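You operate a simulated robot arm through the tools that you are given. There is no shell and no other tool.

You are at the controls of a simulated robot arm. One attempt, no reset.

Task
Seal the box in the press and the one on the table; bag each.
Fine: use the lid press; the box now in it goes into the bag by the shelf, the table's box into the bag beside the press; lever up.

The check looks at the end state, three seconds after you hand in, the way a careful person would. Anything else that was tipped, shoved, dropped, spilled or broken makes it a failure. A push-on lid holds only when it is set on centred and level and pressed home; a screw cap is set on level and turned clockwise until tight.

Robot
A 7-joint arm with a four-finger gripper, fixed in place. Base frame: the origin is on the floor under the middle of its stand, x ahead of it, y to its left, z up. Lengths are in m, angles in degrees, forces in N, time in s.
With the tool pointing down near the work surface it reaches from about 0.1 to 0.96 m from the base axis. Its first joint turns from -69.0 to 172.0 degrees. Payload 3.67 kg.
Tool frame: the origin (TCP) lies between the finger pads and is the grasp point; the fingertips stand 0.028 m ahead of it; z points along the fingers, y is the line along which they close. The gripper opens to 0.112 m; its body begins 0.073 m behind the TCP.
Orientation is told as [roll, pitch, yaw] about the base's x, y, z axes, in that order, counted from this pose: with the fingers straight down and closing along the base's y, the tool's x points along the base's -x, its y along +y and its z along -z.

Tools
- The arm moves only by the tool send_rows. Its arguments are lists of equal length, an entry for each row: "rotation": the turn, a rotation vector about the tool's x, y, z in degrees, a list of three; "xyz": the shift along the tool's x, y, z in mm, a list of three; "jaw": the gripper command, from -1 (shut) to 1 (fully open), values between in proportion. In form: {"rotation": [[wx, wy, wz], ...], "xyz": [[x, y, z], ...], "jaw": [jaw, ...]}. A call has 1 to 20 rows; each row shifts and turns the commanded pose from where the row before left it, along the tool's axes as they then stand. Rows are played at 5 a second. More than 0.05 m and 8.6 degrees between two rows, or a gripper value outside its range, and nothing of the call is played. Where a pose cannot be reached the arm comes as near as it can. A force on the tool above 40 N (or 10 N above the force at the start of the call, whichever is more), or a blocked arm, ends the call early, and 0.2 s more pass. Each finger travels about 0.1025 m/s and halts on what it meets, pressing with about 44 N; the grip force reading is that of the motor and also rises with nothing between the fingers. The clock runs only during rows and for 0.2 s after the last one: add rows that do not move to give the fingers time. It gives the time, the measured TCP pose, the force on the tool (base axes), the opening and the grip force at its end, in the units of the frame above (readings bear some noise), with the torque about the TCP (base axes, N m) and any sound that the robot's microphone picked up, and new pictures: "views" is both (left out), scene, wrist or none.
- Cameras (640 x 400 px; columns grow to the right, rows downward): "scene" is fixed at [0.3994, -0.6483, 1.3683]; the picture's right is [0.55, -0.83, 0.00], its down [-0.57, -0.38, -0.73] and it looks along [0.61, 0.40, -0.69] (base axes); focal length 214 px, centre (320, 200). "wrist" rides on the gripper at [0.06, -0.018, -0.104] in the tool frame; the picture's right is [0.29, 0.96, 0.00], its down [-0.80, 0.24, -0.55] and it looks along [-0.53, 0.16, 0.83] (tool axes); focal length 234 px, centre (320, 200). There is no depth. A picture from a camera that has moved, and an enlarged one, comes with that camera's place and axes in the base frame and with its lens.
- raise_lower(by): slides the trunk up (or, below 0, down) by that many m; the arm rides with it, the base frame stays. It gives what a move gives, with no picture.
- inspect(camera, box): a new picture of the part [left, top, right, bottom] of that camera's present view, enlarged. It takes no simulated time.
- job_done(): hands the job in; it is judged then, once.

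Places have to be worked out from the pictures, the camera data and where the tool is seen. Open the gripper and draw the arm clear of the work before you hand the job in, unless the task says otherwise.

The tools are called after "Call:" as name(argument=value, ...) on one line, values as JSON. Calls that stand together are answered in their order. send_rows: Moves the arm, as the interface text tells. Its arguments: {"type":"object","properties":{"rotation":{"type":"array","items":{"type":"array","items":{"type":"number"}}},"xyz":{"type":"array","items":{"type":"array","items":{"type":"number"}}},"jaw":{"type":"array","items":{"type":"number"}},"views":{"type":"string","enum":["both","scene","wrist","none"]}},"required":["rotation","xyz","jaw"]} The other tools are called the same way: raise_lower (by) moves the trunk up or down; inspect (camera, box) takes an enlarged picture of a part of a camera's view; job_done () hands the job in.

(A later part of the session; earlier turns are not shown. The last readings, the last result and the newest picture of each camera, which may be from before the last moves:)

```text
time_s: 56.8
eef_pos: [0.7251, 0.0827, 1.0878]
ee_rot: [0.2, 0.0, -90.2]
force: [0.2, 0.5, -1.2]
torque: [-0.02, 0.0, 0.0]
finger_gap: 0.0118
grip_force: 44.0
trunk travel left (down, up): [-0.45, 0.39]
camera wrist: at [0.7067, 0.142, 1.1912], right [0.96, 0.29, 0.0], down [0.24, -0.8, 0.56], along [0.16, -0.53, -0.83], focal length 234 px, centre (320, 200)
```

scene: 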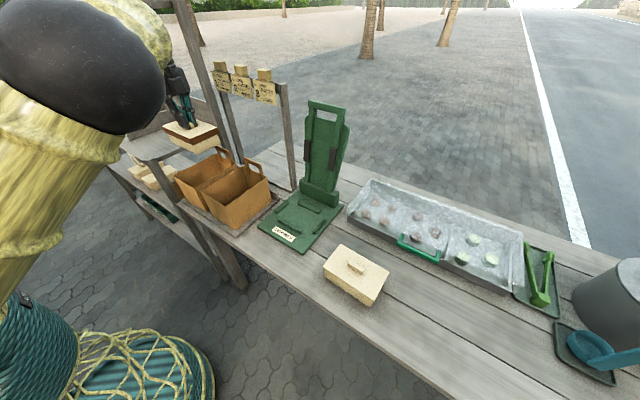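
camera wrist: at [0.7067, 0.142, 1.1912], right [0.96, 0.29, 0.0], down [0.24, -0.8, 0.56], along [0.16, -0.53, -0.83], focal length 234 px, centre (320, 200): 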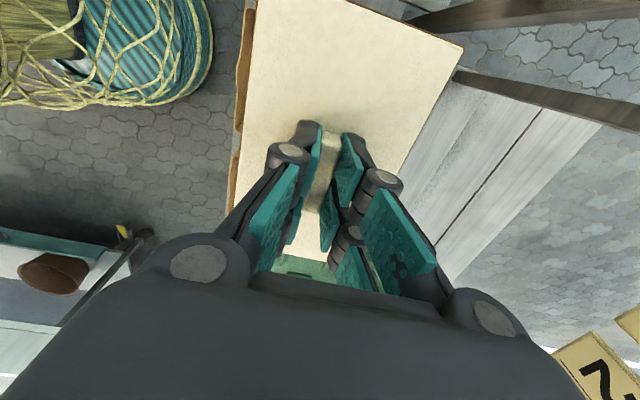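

The box is above the shelf-side bag. Before turning it, I enlarge the bags in the scene view to refine their opening and floor corners.

Call:
inspect(camera="scene", box=[165, 135, 285, 245])

Call:
inspect(camera="scene", box=[140, 50, 260, 220])

```text
3.64 times, centred on (225, 190) of scene
camera zoom: at [0.3994, -0.6483, 1.3683], right [0.55, -0.83, 0.0], down [-0.57, -0.38, -0.73], along [0.61, 0.4, -0.69], focal length 780 px, centre (666, 236)
```

zoom: 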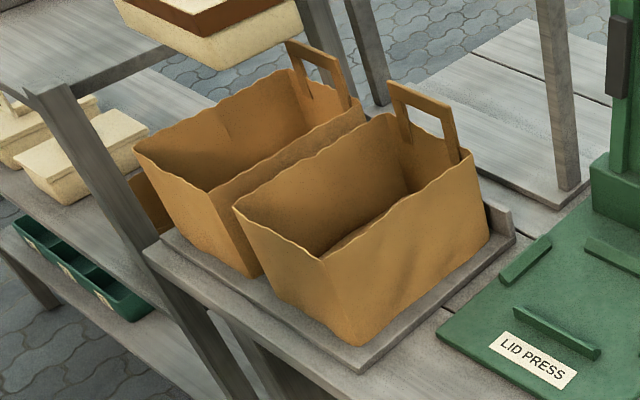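

```text
2.35 times, centred on (200, 135) of scene
camera zoom: at [0.3994, -0.6483, 1.3683], right [0.55, -0.83, 0.0], down [-0.57, -0.38, -0.73], along [0.61, 0.4, -0.69], focal length 505 px, centre (602, 353)
```

zoom: 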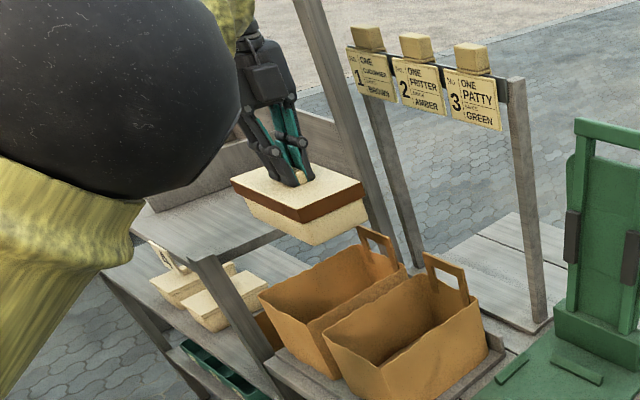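

I notice an orange sliver left of the shelf-side bag, behind the shelf leg. I enlarge it to make sure which bag is really "by the shelf".

Call:
inspect(camera="scene", box=[150, 160, 240, 240])

Call:
inspect(camera="wrist", box=[200, 0, 640, 200])

```text
5.00 times, centred on (195, 200) of scene
camera zoom: at [0.3994, -0.6483, 1.3683], right [0.55, -0.83, 0.0], down [-0.57, -0.38, -0.73], along [0.61, 0.4, -0.69], focal length 1072 px, centre (945, 200)
```

zoom: 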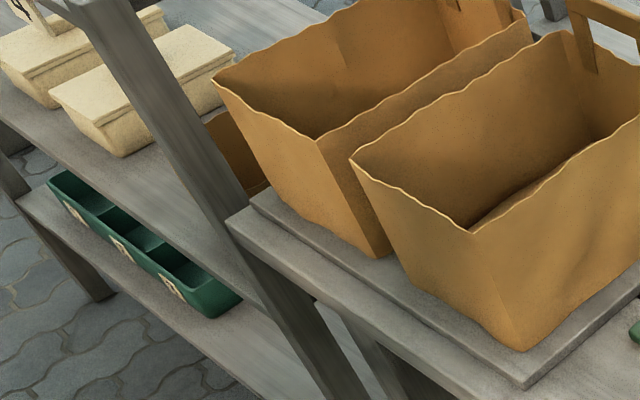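

```text
1.45 times, centred on (420, 100) of wrist
camera zoom: at [0.7067, 0.142, 1.1912], right [0.96, 0.29, 0.0], down [0.24, -0.8, 0.56], along [0.16, -0.53, -0.83], focal length 341 px, centre (174, 346)
```

zoom: 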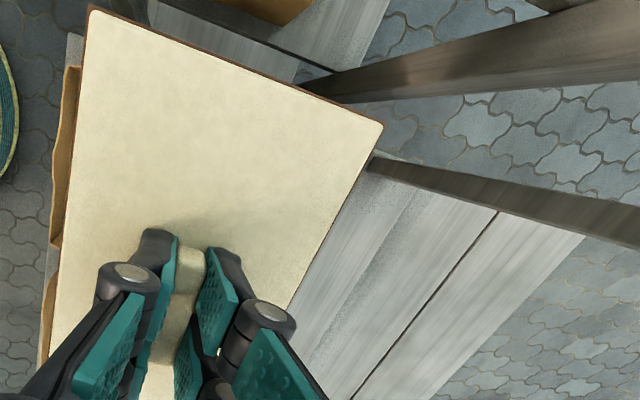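

The extra brown item sits on the shelf board itself, apart from the two open bags on the tray. I turn the box to yaw 0 so its long side runs along x, and look again.

Call:
send_rows(rotation=[[0, 0, -4], [0, 0, -8], [0, 0, -8], [0, 0, -8], [0, 0, -8], [0, 0, -8], [0, 0, -8], [0, 0, -8], [0, 0, -8], [0, 0, -8], [0, 0, -8], [0, 0, -5.8], [0, 0, 0]], xyz=[[0, 0, 0], [0, 0, 0], [0, 0, 0], [0, 0, 0], [0, 0, 0], [0, 0, 0], [0, 0, 0], [0, 0, 0], [0, 0, 0], [0, 0, 0], [0, 0, 0], [0, 0, 0], [0, 0, 0]], jaw=[-1, -1, -1, -1, -1, -1, -1, -1, -1, -1, -1, -1, -1], views="both")

```text
time_s: 59.6
eef_pos: [0.7261, 0.0822, 1.0871]
ee_rot: [0.0, -0.1, -0.2]
force: [0.5, 0.8, -1.3]
torque: [0.01, -0.01, 0.01]
finger_gap: 0.0118
grip_force: 44.2
trunk travel left (down, up): [-0.45, 0.39]
camera wrist: at [0.6653, 0.064, 1.1916], right [-0.28, 0.96, 0.0], down [0.8, 0.24, 0.56], along [0.53, 0.16, -0.83], focal length 234 px, centre (320, 200)
```

scene: 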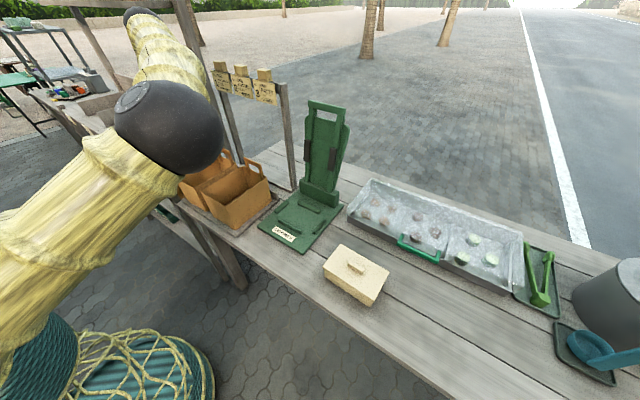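
wrist: 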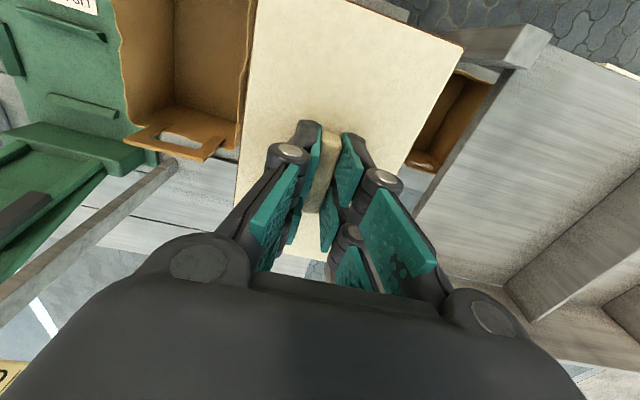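

On the right of the held box there is a further brown bag near the shelf edge. I enlarge that area carefully to tell which open bag is which.

Call:
inspect(camera="wrist", box=[380, 0, 600, 200])

Call:
inspect(camera="wrist", box=[80, 0, 280, 200])

Call:
inspect(camera="scene", box=[150, 130, 300, 250])

```text
2.00 times, centred on (490, 100) of wrist
camera zoom: at [0.6653, 0.064, 1.1916], right [-0.28, 0.96, 0.0], down [0.8, 0.24, 0.56], along [0.53, 0.16, -0.83], focal length 468 px, centre (-20, 400)
```

zoom: 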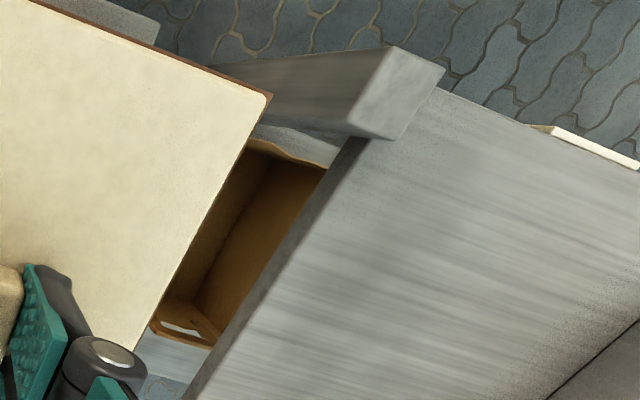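

```text
2.00 times, centred on (180, 100) of wrist
camera zoom: at [0.6653, 0.064, 1.1916], right [-0.28, 0.96, 0.0], down [0.8, 0.24, 0.56], along [0.53, 0.16, -0.83], focal length 468 px, centre (600, 400)
```

zoom: 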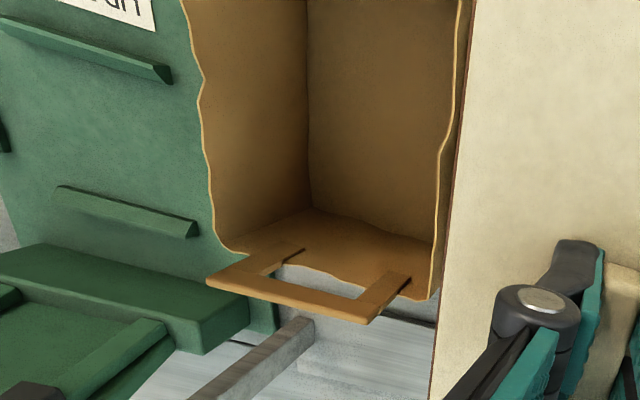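

```text
3.33 times, centred on (225, 190) of scene
camera zoom: at [0.3994, -0.6483, 1.3683], right [0.55, -0.83, 0.0], down [-0.57, -0.38, -0.73], along [0.61, 0.4, -0.69], focal length 715 px, centre (637, 233)
```

zoom: 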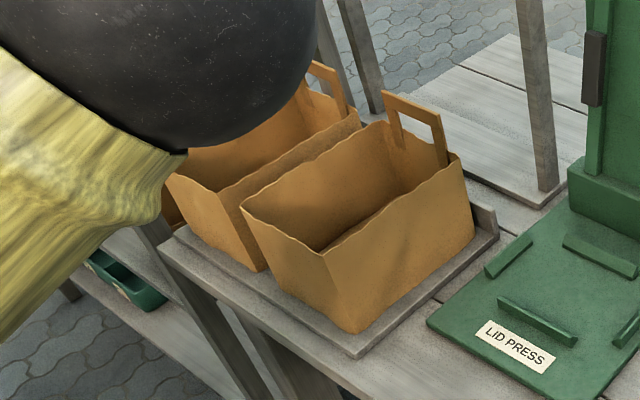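

The third bag stands lower, inside the shelf, so the tray's bag next to the shelf (opening about x 0.633–0.815, y 0.025–0.155, rim z≈0.889) is the target. To measure it more exactly I carry the box aside and up so the wrist camera can look into that bag.

Call:
send_rows(rotation=[[0, 0, 0], [0, 0, 0], [0, 0, 0], [0, 0, 0], [0, 0, 0], [0, 0, 0], [0, 0, 0], [0, 0, 0], [0, 0, 0], [0, 0, 0], [0, 0, 0], [0, 0, 0], [0, 0, 0], [0, 0, 0]], xyz=[[0, 0, -8], [1, -10, -10], [2, -20, -10], [2, -25, -10], [2, -25, -10], [2, -25, -10], [2, -25, -10], [2, -25, -10], [2, -25, -10], [2, -25, -10], [2, -25, -6], [2, -20, -4], [2, -12, 0], [0, 0, 0]], jaw=[-1, -1, -1, -1, -1, -1, -1, -1, -1, -1, -1, -1, -1, -1], views="wrist")

Call:
inspect(camera="wrist", box=[370, 40, 610, 240])

```text
time_s: 62.6
eef_pos: [0.7004, -0.179, 1.1964]
ee_rot: [0.1, -0.2, -0.3]
force: [1.4, 0.6, -2.0]
torque: [-0.01, 0.0, -0.02]
finger_gap: 0.0118
grip_force: 43.7
trunk travel left (down, up): [-0.45, 0.39]
camera wrist: at [0.64, -0.1976, 1.3008], right [-0.28, 0.96, 0.0], down [0.8, 0.24, 0.56], along [0.53, 0.16, -0.83], focal length 234 px, centre (320, 200)
```

wrist: 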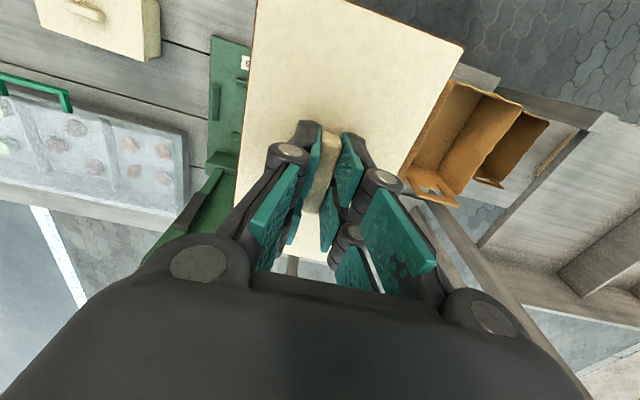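

```text
2.00 times, centred on (490, 140) of wrist
camera zoom: at [0.64, -0.1976, 1.3008], right [-0.28, 0.96, 0.0], down [0.8, 0.24, 0.56], along [0.53, 0.16, -0.83], focal length 468 px, centre (-20, 320)
```

zoom: 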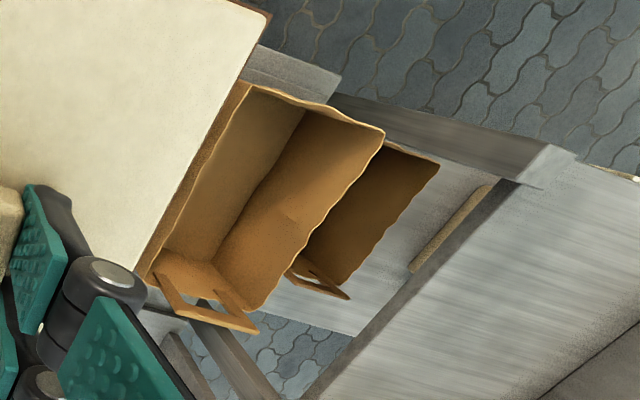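

From here the shelf-side tray bag measures about x 0.630–0.809, y 0.024–0.154 with upright walls, centre (0.721, 0.089), while the third bag stands lower inside the shelf. I carry the box back over that centre at safe height.

Call:
send_rows(rotation=[[0, 0, 0], [0, 0, 0], [0, 0, 0], [0, 0, 0], [0, 0, 0], [0, 0, 0], [0, 0, 0], [0, 0, 0], [0, 0, 0], [0, 0, 0], [0, 0, 0], [0, 0, 0], [0, 0, 0], [0, 0, 0], [0, 0, 0]], xyz=[[-1, 8, 0], [-2, 16, 0], [-2, 24, 0], [-2, 26, 0], [-2, 26, 4], [-2, 26, 8], [-2, 26, 10], [-2, 26, 10], [-2, 26, 10], [-2, 26, 10], [-1, 20, 10], [-1, 12, 10], [0, 6, 10], [0, 0, 10], [0, 0, 0]], jaw=[-1, -1, -1, -1, -1, -1, -1, -1, -1, -1, -1, -1, -1, -1, -1], views="both")

```text
time_s: 65.8
eef_pos: [0.7236, 0.0908, 1.1035]
ee_rot: [0.0, -0.1, -0.2]
force: [0.0, -0.1, -0.6]
torque: [0.01, -0.02, 0.01]
finger_gap: 0.0118
grip_force: 43.7
trunk travel left (down, up): [-0.45, 0.39]
camera wrist: at [0.663, 0.0718, 1.2076], right [-0.28, 0.96, 0.0], down [0.8, 0.24, 0.56], along [0.53, 0.16, -0.83], focal length 234 px, centre (320, 200)
```

scene: 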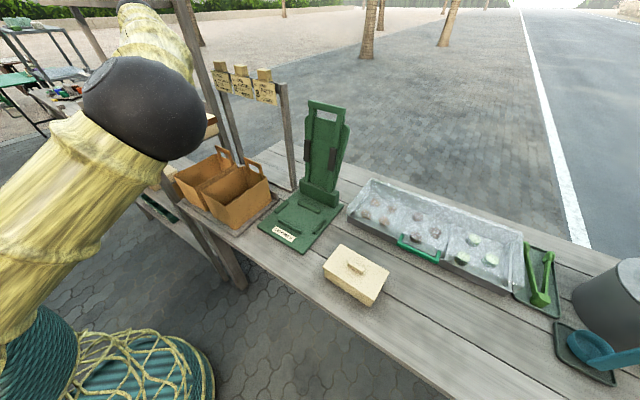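
wrist: 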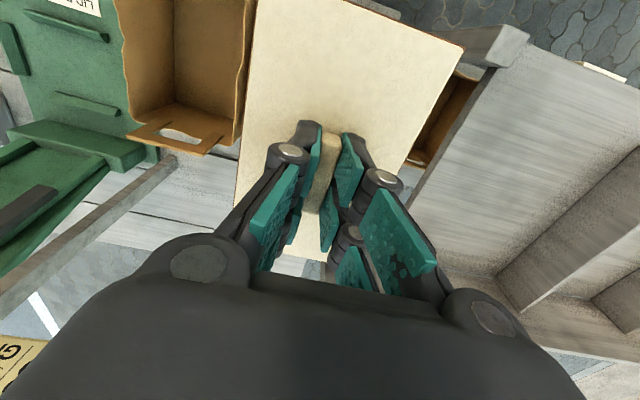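

The box is over the bag within 3 mm of its centre. I correct that and lower until the box bottom is about 2 cm above the rim, then check alignment.

Call:
send_rows(rotation=[[0, 0, 0], [0, 0, 0], [0, 0, 0], [0, 0, 0], [0, 0, 0], [0, 0, 0], [0, 0, 0], [0, 0, 0], [0, 0, 0], [0, 0, 0], [0, 0, 0]], xyz=[[2.6, -1.8, 5], [0, 0, 10], [0, 0, 10], [0, 0, 10], [0, 0, 10], [0, 0, 10], [0, 0, 10], [0, 0, 10], [0, 0, 10], [0, 0, 8], [0, 0, 0]], jaw=[-1, -1, -1, -1, -1, -1, -1, -1, -1, -1, -1], views="both")

Call:
inspect(camera="scene", box=[150, 110, 280, 250])

Call:
inspect(camera="wrist", box=[100, 0, 560, 290])

```text
time_s: 68.2
eef_pos: [0.7204, 0.0874, 1.0105]
ee_rot: [0.0, -0.2, -0.2]
force: [-1.0, -0.5, -1.5]
torque: [0.05, -0.03, 0.04]
finger_gap: 0.0119
grip_force: 43.9
trunk travel left (down, up): [-0.45, 0.39]
camera wrist: at [0.6602, 0.0684, 1.114], right [-0.28, 0.96, 0.0], down [0.8, 0.24, 0.56], along [0.53, 0.16, -0.83], focal length 234 px, centre (320, 200)
```

scene: 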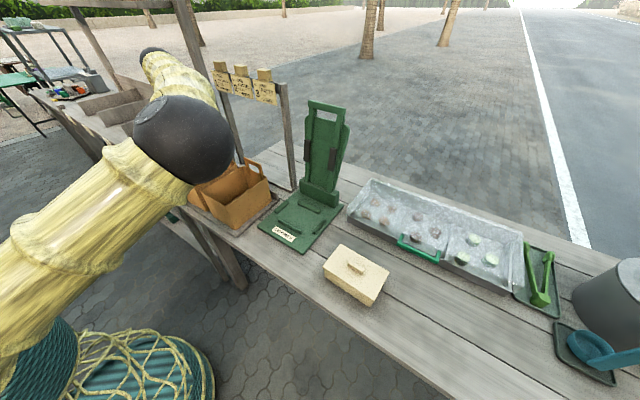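
wrist: 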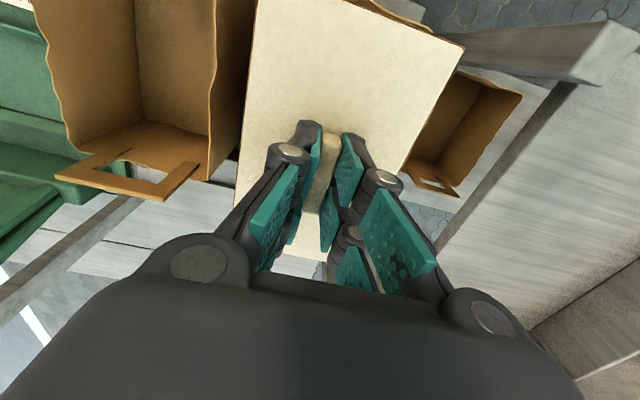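

```text
2.86 times, centred on (215, 180) of scene
camera zoom: at [0.3994, -0.6483, 1.3683], right [0.55, -0.83, 0.0], down [-0.57, -0.38, -0.73], along [0.61, 0.4, -0.69], focal length 613 px, centre (620, 257)
```

zoom: 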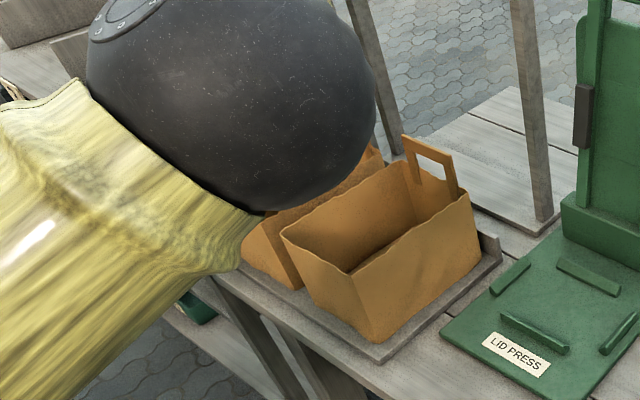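

```text
1.38 times, centred on (330, 145) of wrist
camera zoom: at [0.6602, 0.0684, 1.114], right [-0.28, 0.96, 0.0], down [0.8, 0.24, 0.56], along [0.53, 0.16, -0.83], focal length 323 px, centre (306, 276)
```

zoom: 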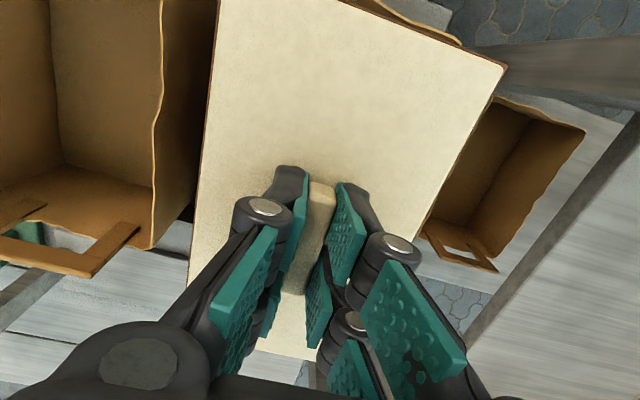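

The lid corner and the bag's front-left rim corner show margins of about 13 mm front, 14 mm left, and 9–13 mm on the other sides. I nudge 2 mm back and lower the first 40 mm, slowly, watching the force.

Call:
send_rows(rotation=[[0, 0, 0], [0, 0, 0], [0, 0, 0], [0, 0, 0], [0, 0, 0], [0, 0, 0], [0, 0, 0]], xyz=[[1.5, 0.5, 5], [0, 0, 7], [0, 0, 7], [0, 0, 7], [0, 0, 7], [0, 0, 7], [0, 0, 0]], jaw=[-1, -1, -1, -1, -1, -1, -1], views="wrist")

Call:
inspect(camera="wrist", box=[200, 0, 520, 280])

```text
time_s: 69.8
eef_pos: [0.719, 0.0872, 0.97]
ee_rot: [0.0, -0.1, -0.3]
force: [0.3, 0.3, -1.1]
torque: [-0.01, -0.03, 0.03]
finger_gap: 0.0117
grip_force: 43.9
trunk travel left (down, up): [-0.45, 0.39]
camera wrist: at [0.6594, 0.0682, 1.0742], right [-0.28, 0.96, 0.0], down [0.8, 0.24, 0.56], along [0.53, 0.16, -0.83], focal length 234 px, centre (320, 200)
```

wrist: 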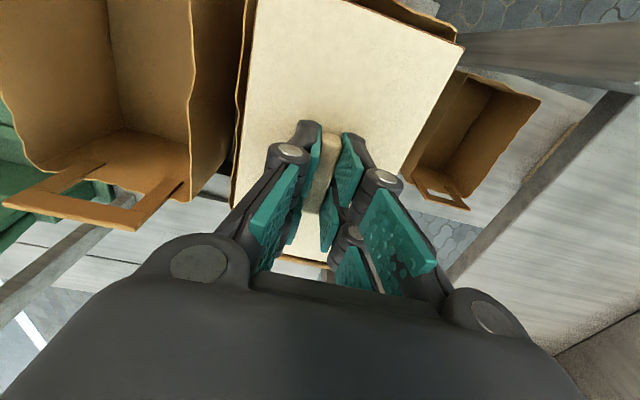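

```text
1.43 times, centred on (360, 140) of wrist
camera zoom: at [0.6594, 0.0682, 1.0742], right [-0.28, 0.96, 0.0], down [0.8, 0.24, 0.56], along [0.53, 0.16, -0.83], focal length 334 px, centre (263, 286)
```

zoom: 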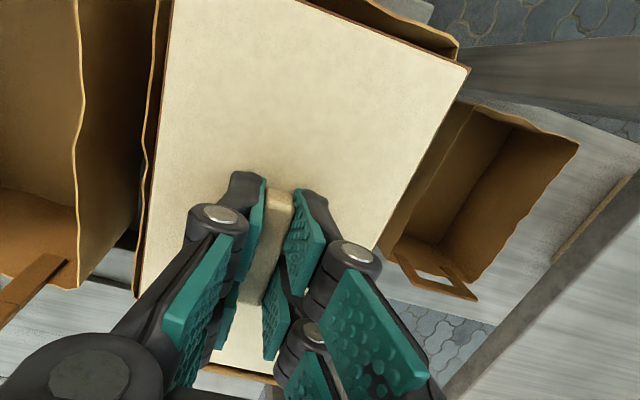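

The box has entered the bag mouth cleanly, with visible gaps of about 1 cm or more on every side and no contact force. I keep lowering in small rows.

Call:
send_rows(rotation=[[0, 0, 0], [0, 0, 0], [0, 0, 0], [0, 0, 0], [0, 0, 0], [0, 0, 0], [0, 0, 0], [0, 0, 0], [0, 0, 0]], xyz=[[0, 0, 7], [0, 0, 8], [0, 0, 8], [0, 0, 8], [0, 0, 8], [0, 0, 8], [0, 0, 8], [0, 0, 7], [0, 0, 0]], jaw=[-1, -1, -1, -1, -1, -1, -1, -1, -1], views="wrist")

Call:
inspect(camera="wrist", box=[200, 0, 520, 280])

```text
time_s: 71.8
eef_pos: [0.7202, 0.0866, 0.9079]
ee_rot: [0.0, -0.1, -0.3]
force: [-0.4, -0.8, -1.3]
torque: [0.02, -0.02, -0.03]
finger_gap: 0.0118
grip_force: 43.9
trunk travel left (down, up): [-0.45, 0.39]
camera wrist: at [0.6589, 0.0686, 1.0122], right [-0.28, 0.96, 0.0], down [0.8, 0.24, 0.56], along [0.53, 0.16, -0.83], focal length 234 px, centre (320, 200)
```

wrist: 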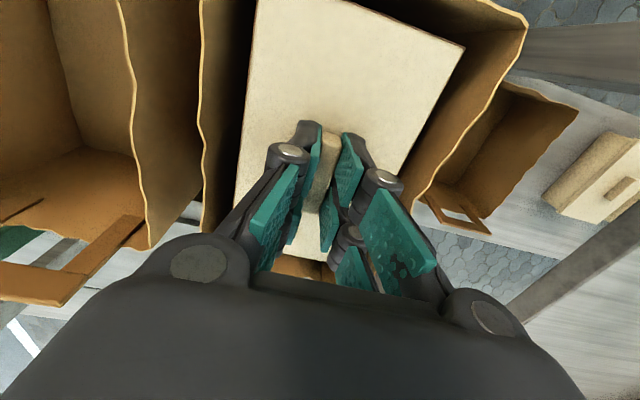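

```text
1.43 times, centred on (360, 140) of wrist
camera zoom: at [0.6589, 0.0686, 1.0122], right [-0.28, 0.96, 0.0], down [0.8, 0.24, 0.56], along [0.53, 0.16, -0.83], focal length 334 px, centre (263, 286)
```

zoom: 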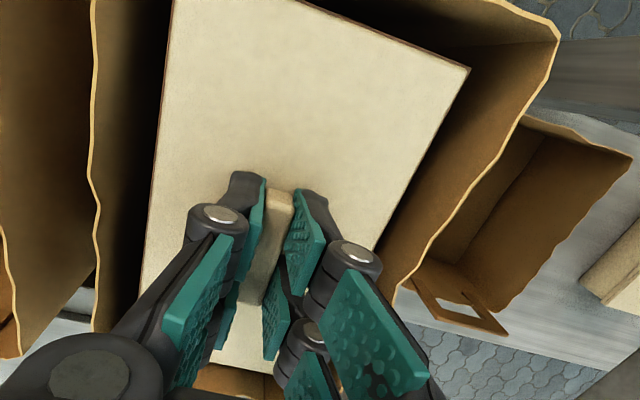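

The box is well inside the bag with clearance all round. I lower the last stretch in 5 mm rows toward the bag floor.

Call:
send_rows(rotation=[[0, 0, 0], [0, 0, 0], [0, 0, 0], [0, 0, 0], [0, 0, 0], [0, 0, 0], [0, 0, 0], [0, 0, 0]], xyz=[[0, 0, 5], [0, 0, 5], [0, 0, 5], [0, 0, 5], [0, 0, 5], [0, 0, 5], [0, 0, 5], [0, 0, 0]], jaw=[-1, -1, -1, -1, -1, -1, -1, -1], views="wrist")

```text
time_s: 73.6
eef_pos: [0.7185, 0.0877, 0.8736]
ee_rot: [0.0, -0.1, -0.3]
force: [-0.2, 0.6, 0.2]
torque: [0.02, -0.02, 0.01]
finger_gap: 0.0117
grip_force: 43.4
trunk travel left (down, up): [-0.45, 0.39]
camera wrist: at [0.659, 0.0693, 0.9777], right [-0.28, 0.96, 0.0], down [0.8, 0.24, 0.56], along [0.53, 0.16, -0.83], focal length 234 px, centre (320, 200)
```

wrist: 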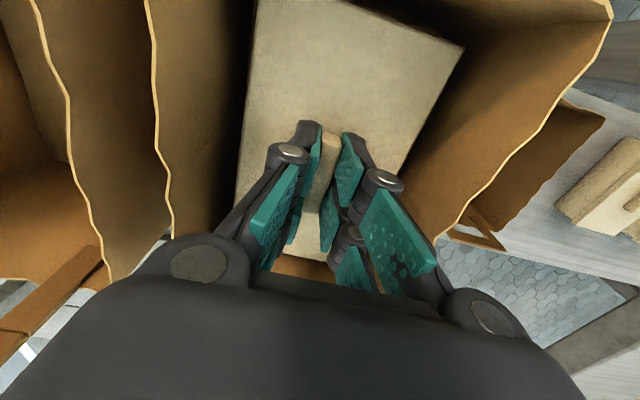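

The weight reading is near zero, so the floor may be close. I go down a few more 2 mm rows to feel contact.

Call:
send_rows(rotation=[[0, 0, 0], [0, 0, 0], [0, 0, 0]], xyz=[[0, 0, 2], [0, 0, 2], [0, 0, 0]], jaw=[-1, -1, -1], views="none")

Call:
send_rows(rotation=[[0, 0, 0], [0, 0, 0], [0, 0, 0]], xyz=[[0, 0, 2], [0, 0, 2], [0, 0, 0]], jaw=[-1, -1, -1], views="wrist")

```text
time_s: 74.4
eef_pos: [0.7191, 0.088, 0.8709]
ee_rot: [0.0, 0.0, -0.3]
force: [0.1, -0.7, -1.7]
torque: [0.02, 0.02, -0.04]
finger_gap: 0.0118
grip_force: 44.3
trunk travel left (down, up): [-0.45, 0.39]
```

```text
time_s: 75.2
eef_pos: [0.7196, 0.0871, 0.8643]
ee_rot: [0.1, -0.1, -0.3]
force: [0.2, 0.1, -1.2]
torque: [-0.03, 0.01, 0.04]
finger_gap: 0.0118
grip_force: 44.5
trunk travel left (down, up): [-0.45, 0.39]
camera wrist: at [0.6593, 0.0693, 0.9696], right [-0.28, 0.96, 0.0], down [0.8, 0.24, 0.56], along [0.53, 0.16, -0.83], focal length 234 px, centre (320, 200)
```

wrist: 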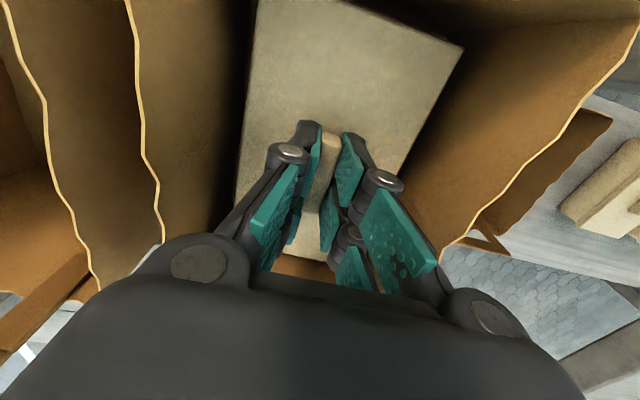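

Still hanging freely at z 0.864. I continue down another few millimetres.

Call:
send_rows(rotation=[[0, 0, 0], [0, 0, 0], [0, 0, 0]], xyz=[[0, 0, 2], [0, 0, 2], [0, 0, 0]], jaw=[-1, -1, -1], views="none")

Call:
send_rows(rotation=[[0, 0, 0], [0, 0, 0], [0, 0, 0]], xyz=[[0, 0, 2], [0, 0, 1], [0, 0, 0]], jaw=[-1, -1, -1], views="wrist")

```text
time_s: 76.0
eef_pos: [0.7185, 0.0881, 0.8628]
ee_rot: [0.0, -0.3, -0.2]
force: [3.4, -0.6, 17.4]
torque: [0.0, 0.48, -0.01]
finger_gap: 0.0118
grip_force: 43.9
trunk travel left (down, up): [-0.45, 0.39]
```

```text
time_s: 76.7
eef_pos: [0.7182, 0.088, 0.8635]
ee_rot: [0.2, -0.4, -0.4]
force: [-3.9, -0.9, 16.9]
torque: [-0.02, 0.99, 0.08]
finger_gap: 0.012
grip_force: 43.6
trunk travel left (down, up): [-0.45, 0.39]
stopped in row 3: the force on the tool passed its limit at 41 N (the readings are from after the stop); the commanded pose is now the measured one
camera wrist: at [0.658, 0.069, 0.9671], right [-0.28, 0.96, 0.0], down [0.79, 0.23, 0.56], along [0.54, 0.16, -0.83], focal length 234 px, centre (320, 200)
```

wrist: 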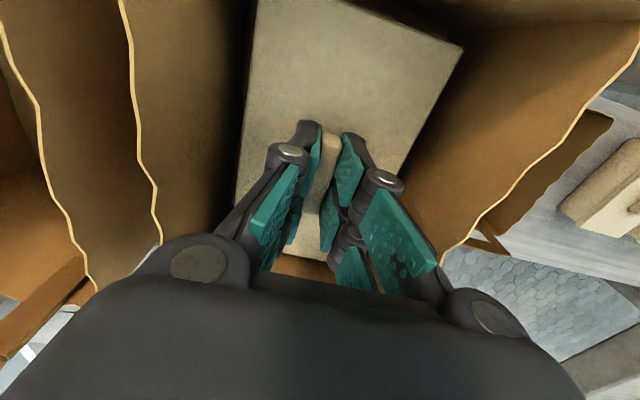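

The box is on the bag floor (contact at TCP z≈0.863). I back off 2 mm to take the load off, open just to about 28 mm and rise straight out.

Call:
send_rows(rotation=[[0, 0, 0], [0, 0, 0], [0, 0, 0], [0, 0, 0], [0, 0, 0], [0, 0, 0]], xyz=[[0, 0, -1.5], [0, 0, 0], [0, 0, 0], [0, 0, -3], [0, 0, -6], [0, 0, -8]], jaw=[-1, -0.75, -0.5, -0.5, -0.5, -0.5], views="wrist")

```text
time_s: 78.0
eef_pos: [0.7201, 0.089, 0.8796]
ee_rot: [0.0, -0.2, -0.3]
force: [0.2, -0.3, -0.6]
torque: [0.01, 0.02, 0.0]
finger_gap: 0.028
grip_force: 0.0
trunk travel left (down, up): [-0.45, 0.39]
camera wrist: at [0.6596, 0.07, 0.9829], right [-0.28, 0.96, 0.0], down [0.8, 0.23, 0.56], along [0.54, 0.16, -0.83], focal length 234 px, centre (320, 200)
```

wrist: 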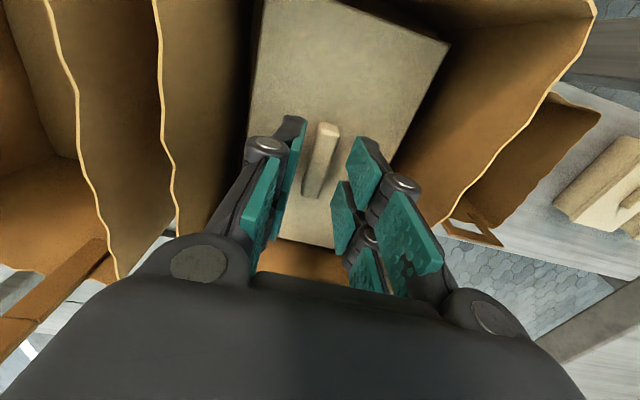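

The box stays down and free of the fingers. I rise straight up out of the bag to a safe height and look back at it.

Call:
send_rows(rotation=[[0, 0, 0], [0, 0, 0], [0, 0, 0], [0, 0, 0], [0, 0, 0], [0, 0, 0], [0, 0, 0], [0, 0, 0]], xyz=[[0, 0, -15], [0, 0, -25], [0, 0, -35], [0, 0, -40], [0, 0, -40], [0, 0, -40], [0, 0, -30], [0, 0, 0]], jaw=[-0.5, -0.5, -0.5, -0.5, -0.5, -0.5, -0.5, -0.5], views="both")

Call:
inspect(camera="wrist", box=[200, 0, 520, 280])

```text
time_s: 79.8
eef_pos: [0.7181, 0.0888, 1.1041]
ee_rot: [0.2, -0.3, -0.3]
force: [0.4, -0.5, -0.6]
torque: [0.02, 0.01, -0.02]
finger_gap: 0.0282
grip_force: 0.0
trunk travel left (down, up): [-0.45, 0.39]
camera wrist: at [0.658, 0.0702, 1.2073], right [-0.28, 0.96, 0.0], down [0.8, 0.23, 0.56], along [0.54, 0.16, -0.83], focal length 234 px, centre (320, 200)
```

scene: 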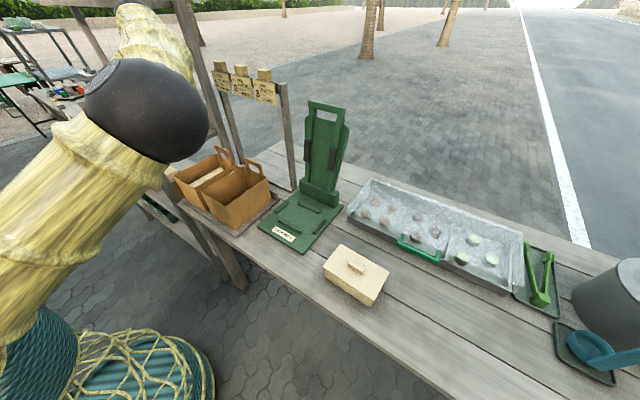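
wrist: 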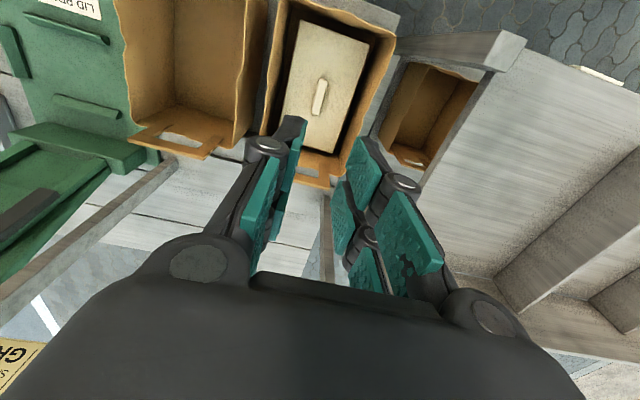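

```text
1.43 times, centred on (360, 140) of wrist
camera zoom: at [0.658, 0.0702, 1.2073], right [-0.28, 0.96, 0.0], down [0.8, 0.23, 0.56], along [0.54, 0.16, -0.83], focal length 334 px, centre (263, 286)
```

zoom: 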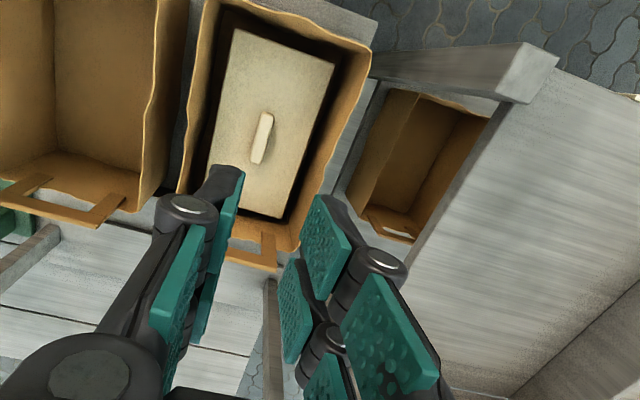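

Box 1 lies level and sealed in the tray bag by the shelf. For the table box the lid is loose, so I will take its lid off by the knob, set the body in the press, put the lid back on centred and press. I turn to yaw −90° and travel toward the table box.

Call:
send_rows(rotation=[[0, 0, 8], [0, 0, 8], [0, 0, 8], [0, 0, 8], [0, 0, 8], [0, 0, 8], [0, 0, 8], [0, 0, 8], [0, 0, 8], [0, 0, 8], [0, 0, 8], [0, 0, 2], [0, 0, 0]], xyz=[[0, 0, -20], [0, 0, -20], [0, 0, 0], [0, 0, 0], [0, 0, 0], [0, 0, 0], [0, 0, 0], [0, 0, 0], [0, 0, 0], [0, 0, 0], [0, 0, 0], [0, 0, 0], [0, 0, 0]], jaw=[-0.5, -0.5, -0.3, 0, 0, 0, 0, 0, 0, 0, 0, 0, 0], views="both")

```text
time_s: 82.7
eef_pos: [0.7187, 0.0873, 1.1453]
ee_rot: [0.3, 0.2, -90.3]
force: [-0.1, -0.1, -1.3]
torque: [-0.03, 0.04, 0.01]
finger_gap: 0.0561
grip_force: 0.0
trunk travel left (down, up): [-0.45, 0.39]
camera wrist: at [0.7003, 0.1458, 1.2488], right [0.96, 0.28, 0.01], down [0.23, -0.8, 0.55], along [0.16, -0.53, -0.83], focal length 234 px, centre (320, 200)
```

scene: 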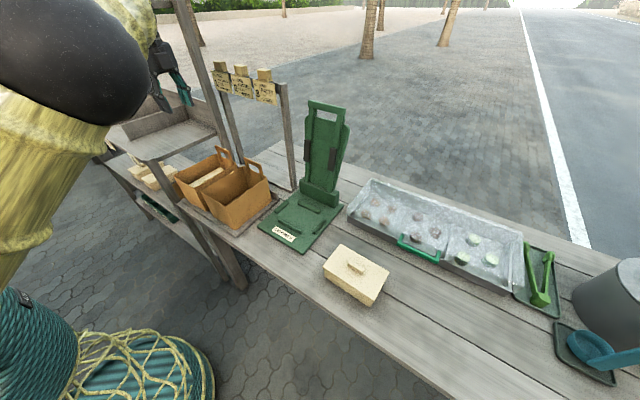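
wrist: 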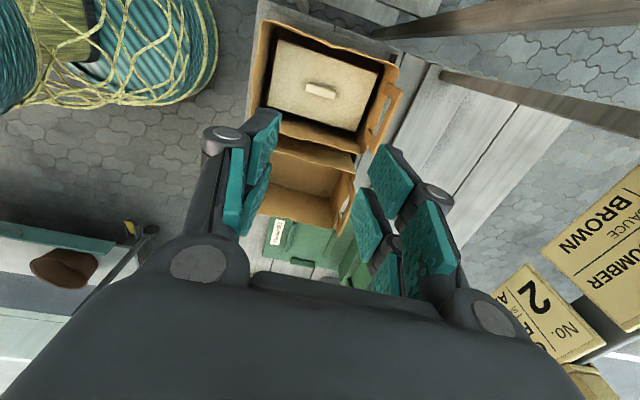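

Clear view: the bags are undisturbed. I travel along −y at this height to above the table box.

Call:
send_rows(rotation=[[0, 0, 0], [0, 0, 0], [0, 0, 0], [0, 0, 0], [0, 0, 0], [0, 0, 0], [0, 0, 0], [0, 0, 0], [0, 0, 0], [0, 0, 0], [0, 0, 0], [0, 0, 0], [0, 0, 0], [0, 0, 0], [0, 0, 0], [0, 0, 2], [0, 0, 0]], xyz=[[-20, 0, 0], [-45, 0, 0], [-45, 0, 0], [-45, 0, 0], [-45, 0, 0], [-45, 0, 0], [-45, 0, 0], [-45, 0, 0], [-45, 0, 0], [-45, 0, 0], [-45, 0, 0], [-45, 0, 0], [-45, 0, 0], [-45, 0, 0], [-45, 0, 0], [-10, 0, 0], [0, 0, 0]], jaw=[0, 0, 0, 0, 0, 0, 0, 0, 0, 0, 0, 0, 0, 0, 0, 0, 0], views="both")

```text
time_s: 86.2
eef_pos: [0.7167, -0.5716, 1.1412]
ee_rot: [0.4, 0.1, -92.3]
force: [0.0, 0.1, 0.5]
torque: [0.01, 0.0, -0.03]
finger_gap: 0.056
grip_force: 0.0
trunk travel left (down, up): [-0.45, 0.39]
camera wrist: at [0.7001, -0.5123, 1.2464], right [0.97, 0.25, 0.01], down [0.2, -0.81, 0.55], along [0.14, -0.54, -0.83], focal length 234 px, centre (320, 200)
```

scene: 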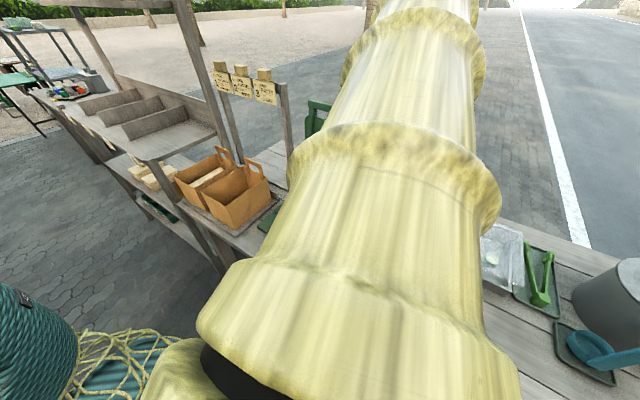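
wrist: 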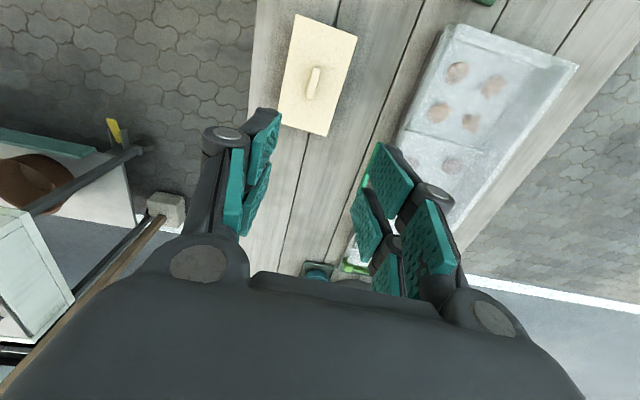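

I'm above the table box. I enlarge it to measure knob, lid outline and yaw relative to the tool.

Call:
inspect(camera="wrist", box=[260, 5, 380, 145])

```text
2.86 times, centred on (320, 75) of wrist
camera zoom: at [0.7001, -0.5123, 1.2464], right [0.97, 0.25, 0.01], down [0.2, -0.81, 0.55], along [0.14, -0.54, -0.83], focal length 669 px, centre (320, 557)
```

zoom: 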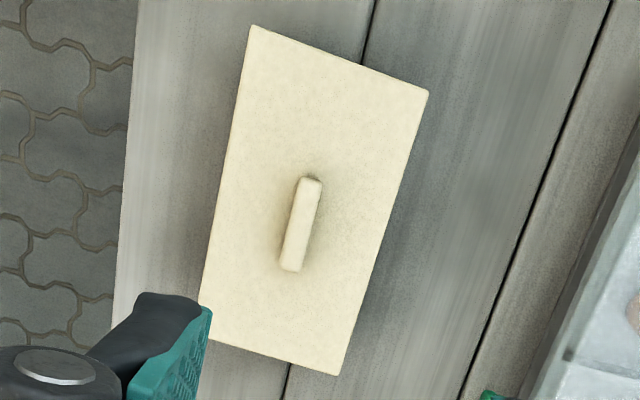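

The lid is parallel to the tool at yaw −92.3° and its centre is at tool (0.005, −0.013). I level the tool, shift onto it and descend to about z 0.92 to measure again.

Call:
send_rows(rotation=[[0.4, 0, 0], [0, 0, 0], [0, 0, 0], [0, 0, 0], [0, 0, 0], [0, 0, 0], [0, 0, 0]], xyz=[[5, -12, 0], [0, 0, 45], [0, 0, 45], [0, 0, 45], [0, 0, 45], [0, 0, 40], [0, 0, 0]], jaw=[0, 0, 0, 0, 0, 0, 0], views="both")

Call:
inspect(camera="wrist", box=[220, 0, 440, 220])

```text
time_s: 87.8
eef_pos: [0.7022, -0.5673, 0.9227]
ee_rot: [-0.1, 0.1, -92.3]
force: [-0.2, -0.4, 0.0]
torque: [-0.01, 0.01, 0.05]
finger_gap: 0.0561
grip_force: 0.0
trunk travel left (down, up): [-0.45, 0.39]
camera wrist: at [0.686, -0.507, 1.0279], right [0.97, 0.25, 0.0], down [0.21, -0.81, 0.55], along [0.14, -0.54, -0.83], focal length 234 px, centre (320, 200)
```

scene: 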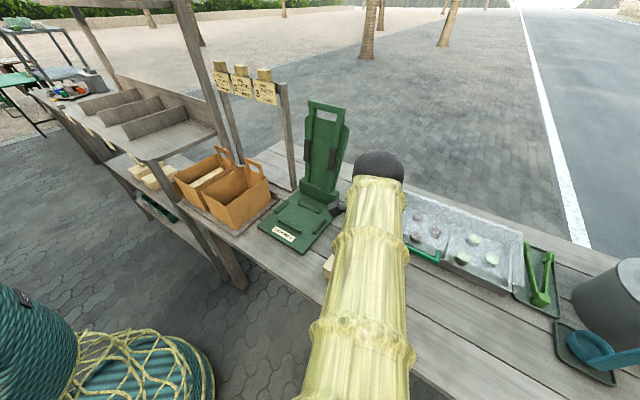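
wrist: 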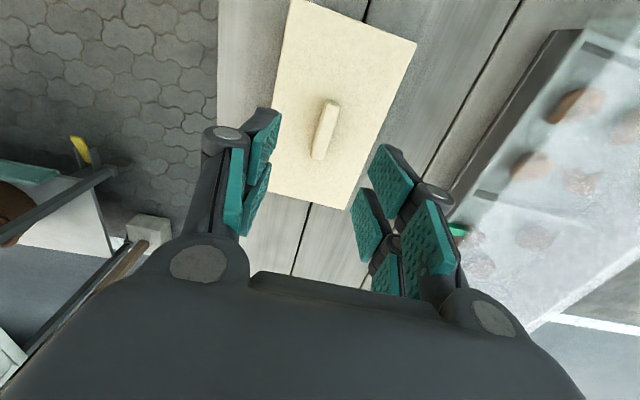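

```text
1.82 times, centred on (330, 110) of wrist
camera zoom: at [0.686, -0.507, 1.0279], right [0.97, 0.25, 0.0], down [0.21, -0.81, 0.55], along [0.14, -0.54, -0.83], focal length 426 px, centre (302, 364)
```

zoom: 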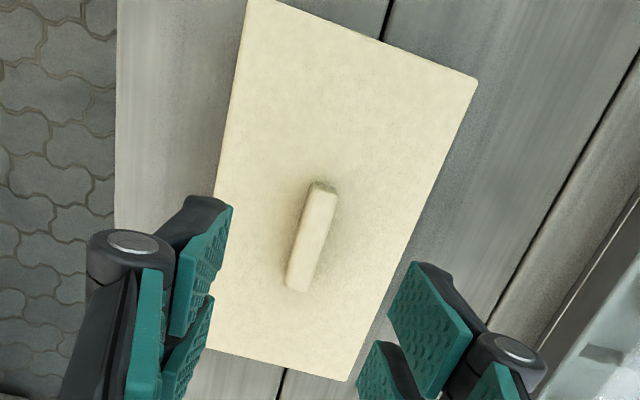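

The lid's knob is 1.5 mm and 4 mm off the tool axis; the box centre is about (0.706, −0.5665). I correct, descend around the knob and close on it gently.

Call:
send_rows(rotation=[[0, 0, 0], [0, 0, 0], [0, 0, 0], [0, 0, 0], [0, 0, 0], [0, 0, 0]], xyz=[[1.5, 4, 0], [0, 0, 30], [0, 0, 25], [0, 0, 12], [0, 0, 7], [0, 0, 0]], jaw=[-0.2, -0.2, -0.3, -0.3, -0.3, -0.3], views="wrist")

Call:
inspect(camera="wrist", box=[220, 60, 430, 280])

```text
time_s: 89.2
eef_pos: [0.7059, -0.5668, 0.849]
ee_rot: [-0.1, 0.1, -92.2]
force: [0.5, -0.6, 0.5]
torque: [0.01, 0.0, 0.03]
finger_gap: 0.0393
grip_force: 0.1
trunk travel left (down, up): [-0.45, 0.39]
camera wrist: at [0.6909, -0.5063, 0.954], right [0.97, 0.25, 0.0], down [0.21, -0.81, 0.55], along [0.14, -0.53, -0.83], focal length 234 px, centre (320, 200)
```

wrist: 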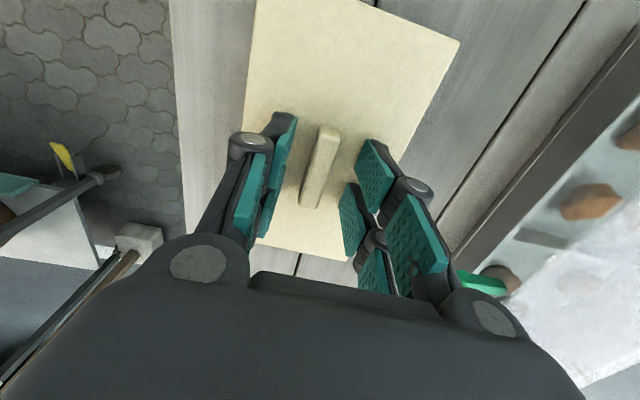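

```text
1.82 times, centred on (325, 170) of wrist
camera zoom: at [0.6909, -0.5063, 0.954], right [0.97, 0.25, 0.0], down [0.21, -0.81, 0.55], along [0.14, -0.53, -0.83], focal length 426 px, centre (311, 254)
```

zoom: 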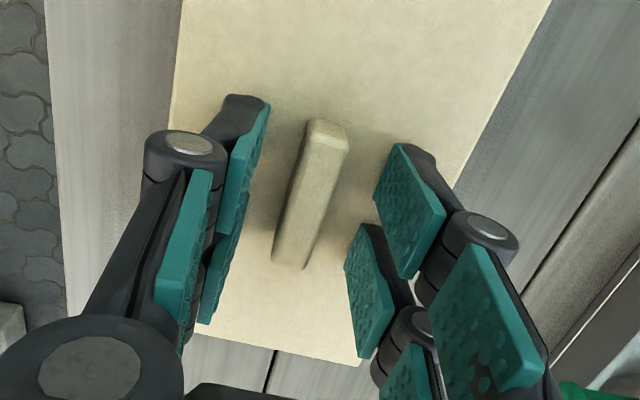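

The knob sits midway between the pads, as on the first box. I close on it and then lift the lid a few millimetres slowly.

Call:
send_rows(rotation=[[0, 0, 0], [0, 0, 0], [0, 0, 0], [0, 0, 0], [0, 0, 0]], xyz=[[0, 0, 0], [0, 0, 0], [0, 0, 0], [0, 0, 0], [0, 0, 0]], jaw=[-0.6, -0.85, -1, -1, -1], views="none")

Call:
send_rows(rotation=[[0, 0, 0], [0, 0, 0], [0, 0, 0], [0, 0, 0], [0, 0, 0]], xyz=[[0, 0, -1], [0, 0, -1], [0, 0, -1], [0, 0, -1], [0, 0, 0]], jaw=[-1, -1, -1, -1, -1], views="both")

```text
time_s: 90.5
eef_pos: [0.7057, -0.5653, 0.8501]
ee_rot: [-0.1, 0.0, -92.2]
force: [-0.3, 1.0, -1.2]
torque: [0.01, 0.03, 0.01]
finger_gap: 0.0117
grip_force: 43.6
trunk travel left (down, up): [-0.45, 0.39]
```

```text
time_s: 91.7
eef_pos: [0.7068, -0.5672, 0.8534]
ee_rot: [-0.2, 0.1, -92.2]
force: [-0.4, -0.3, -1.5]
torque: [-0.03, -0.03, 0.0]
finger_gap: 0.0117
grip_force: 43.4
trunk travel left (down, up): [-0.45, 0.39]
camera wrist: at [0.6909, -0.5065, 0.9575], right [0.97, 0.25, 0.0], down [0.21, -0.81, 0.55], along [0.14, -0.53, -0.83], focal length 234 px, centre (320, 200)
```

scene: 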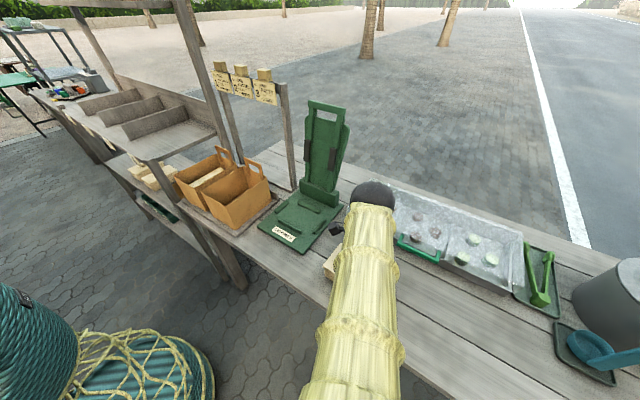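
wrist: 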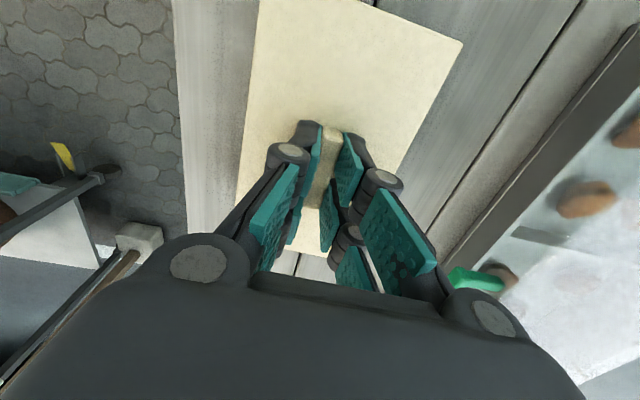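

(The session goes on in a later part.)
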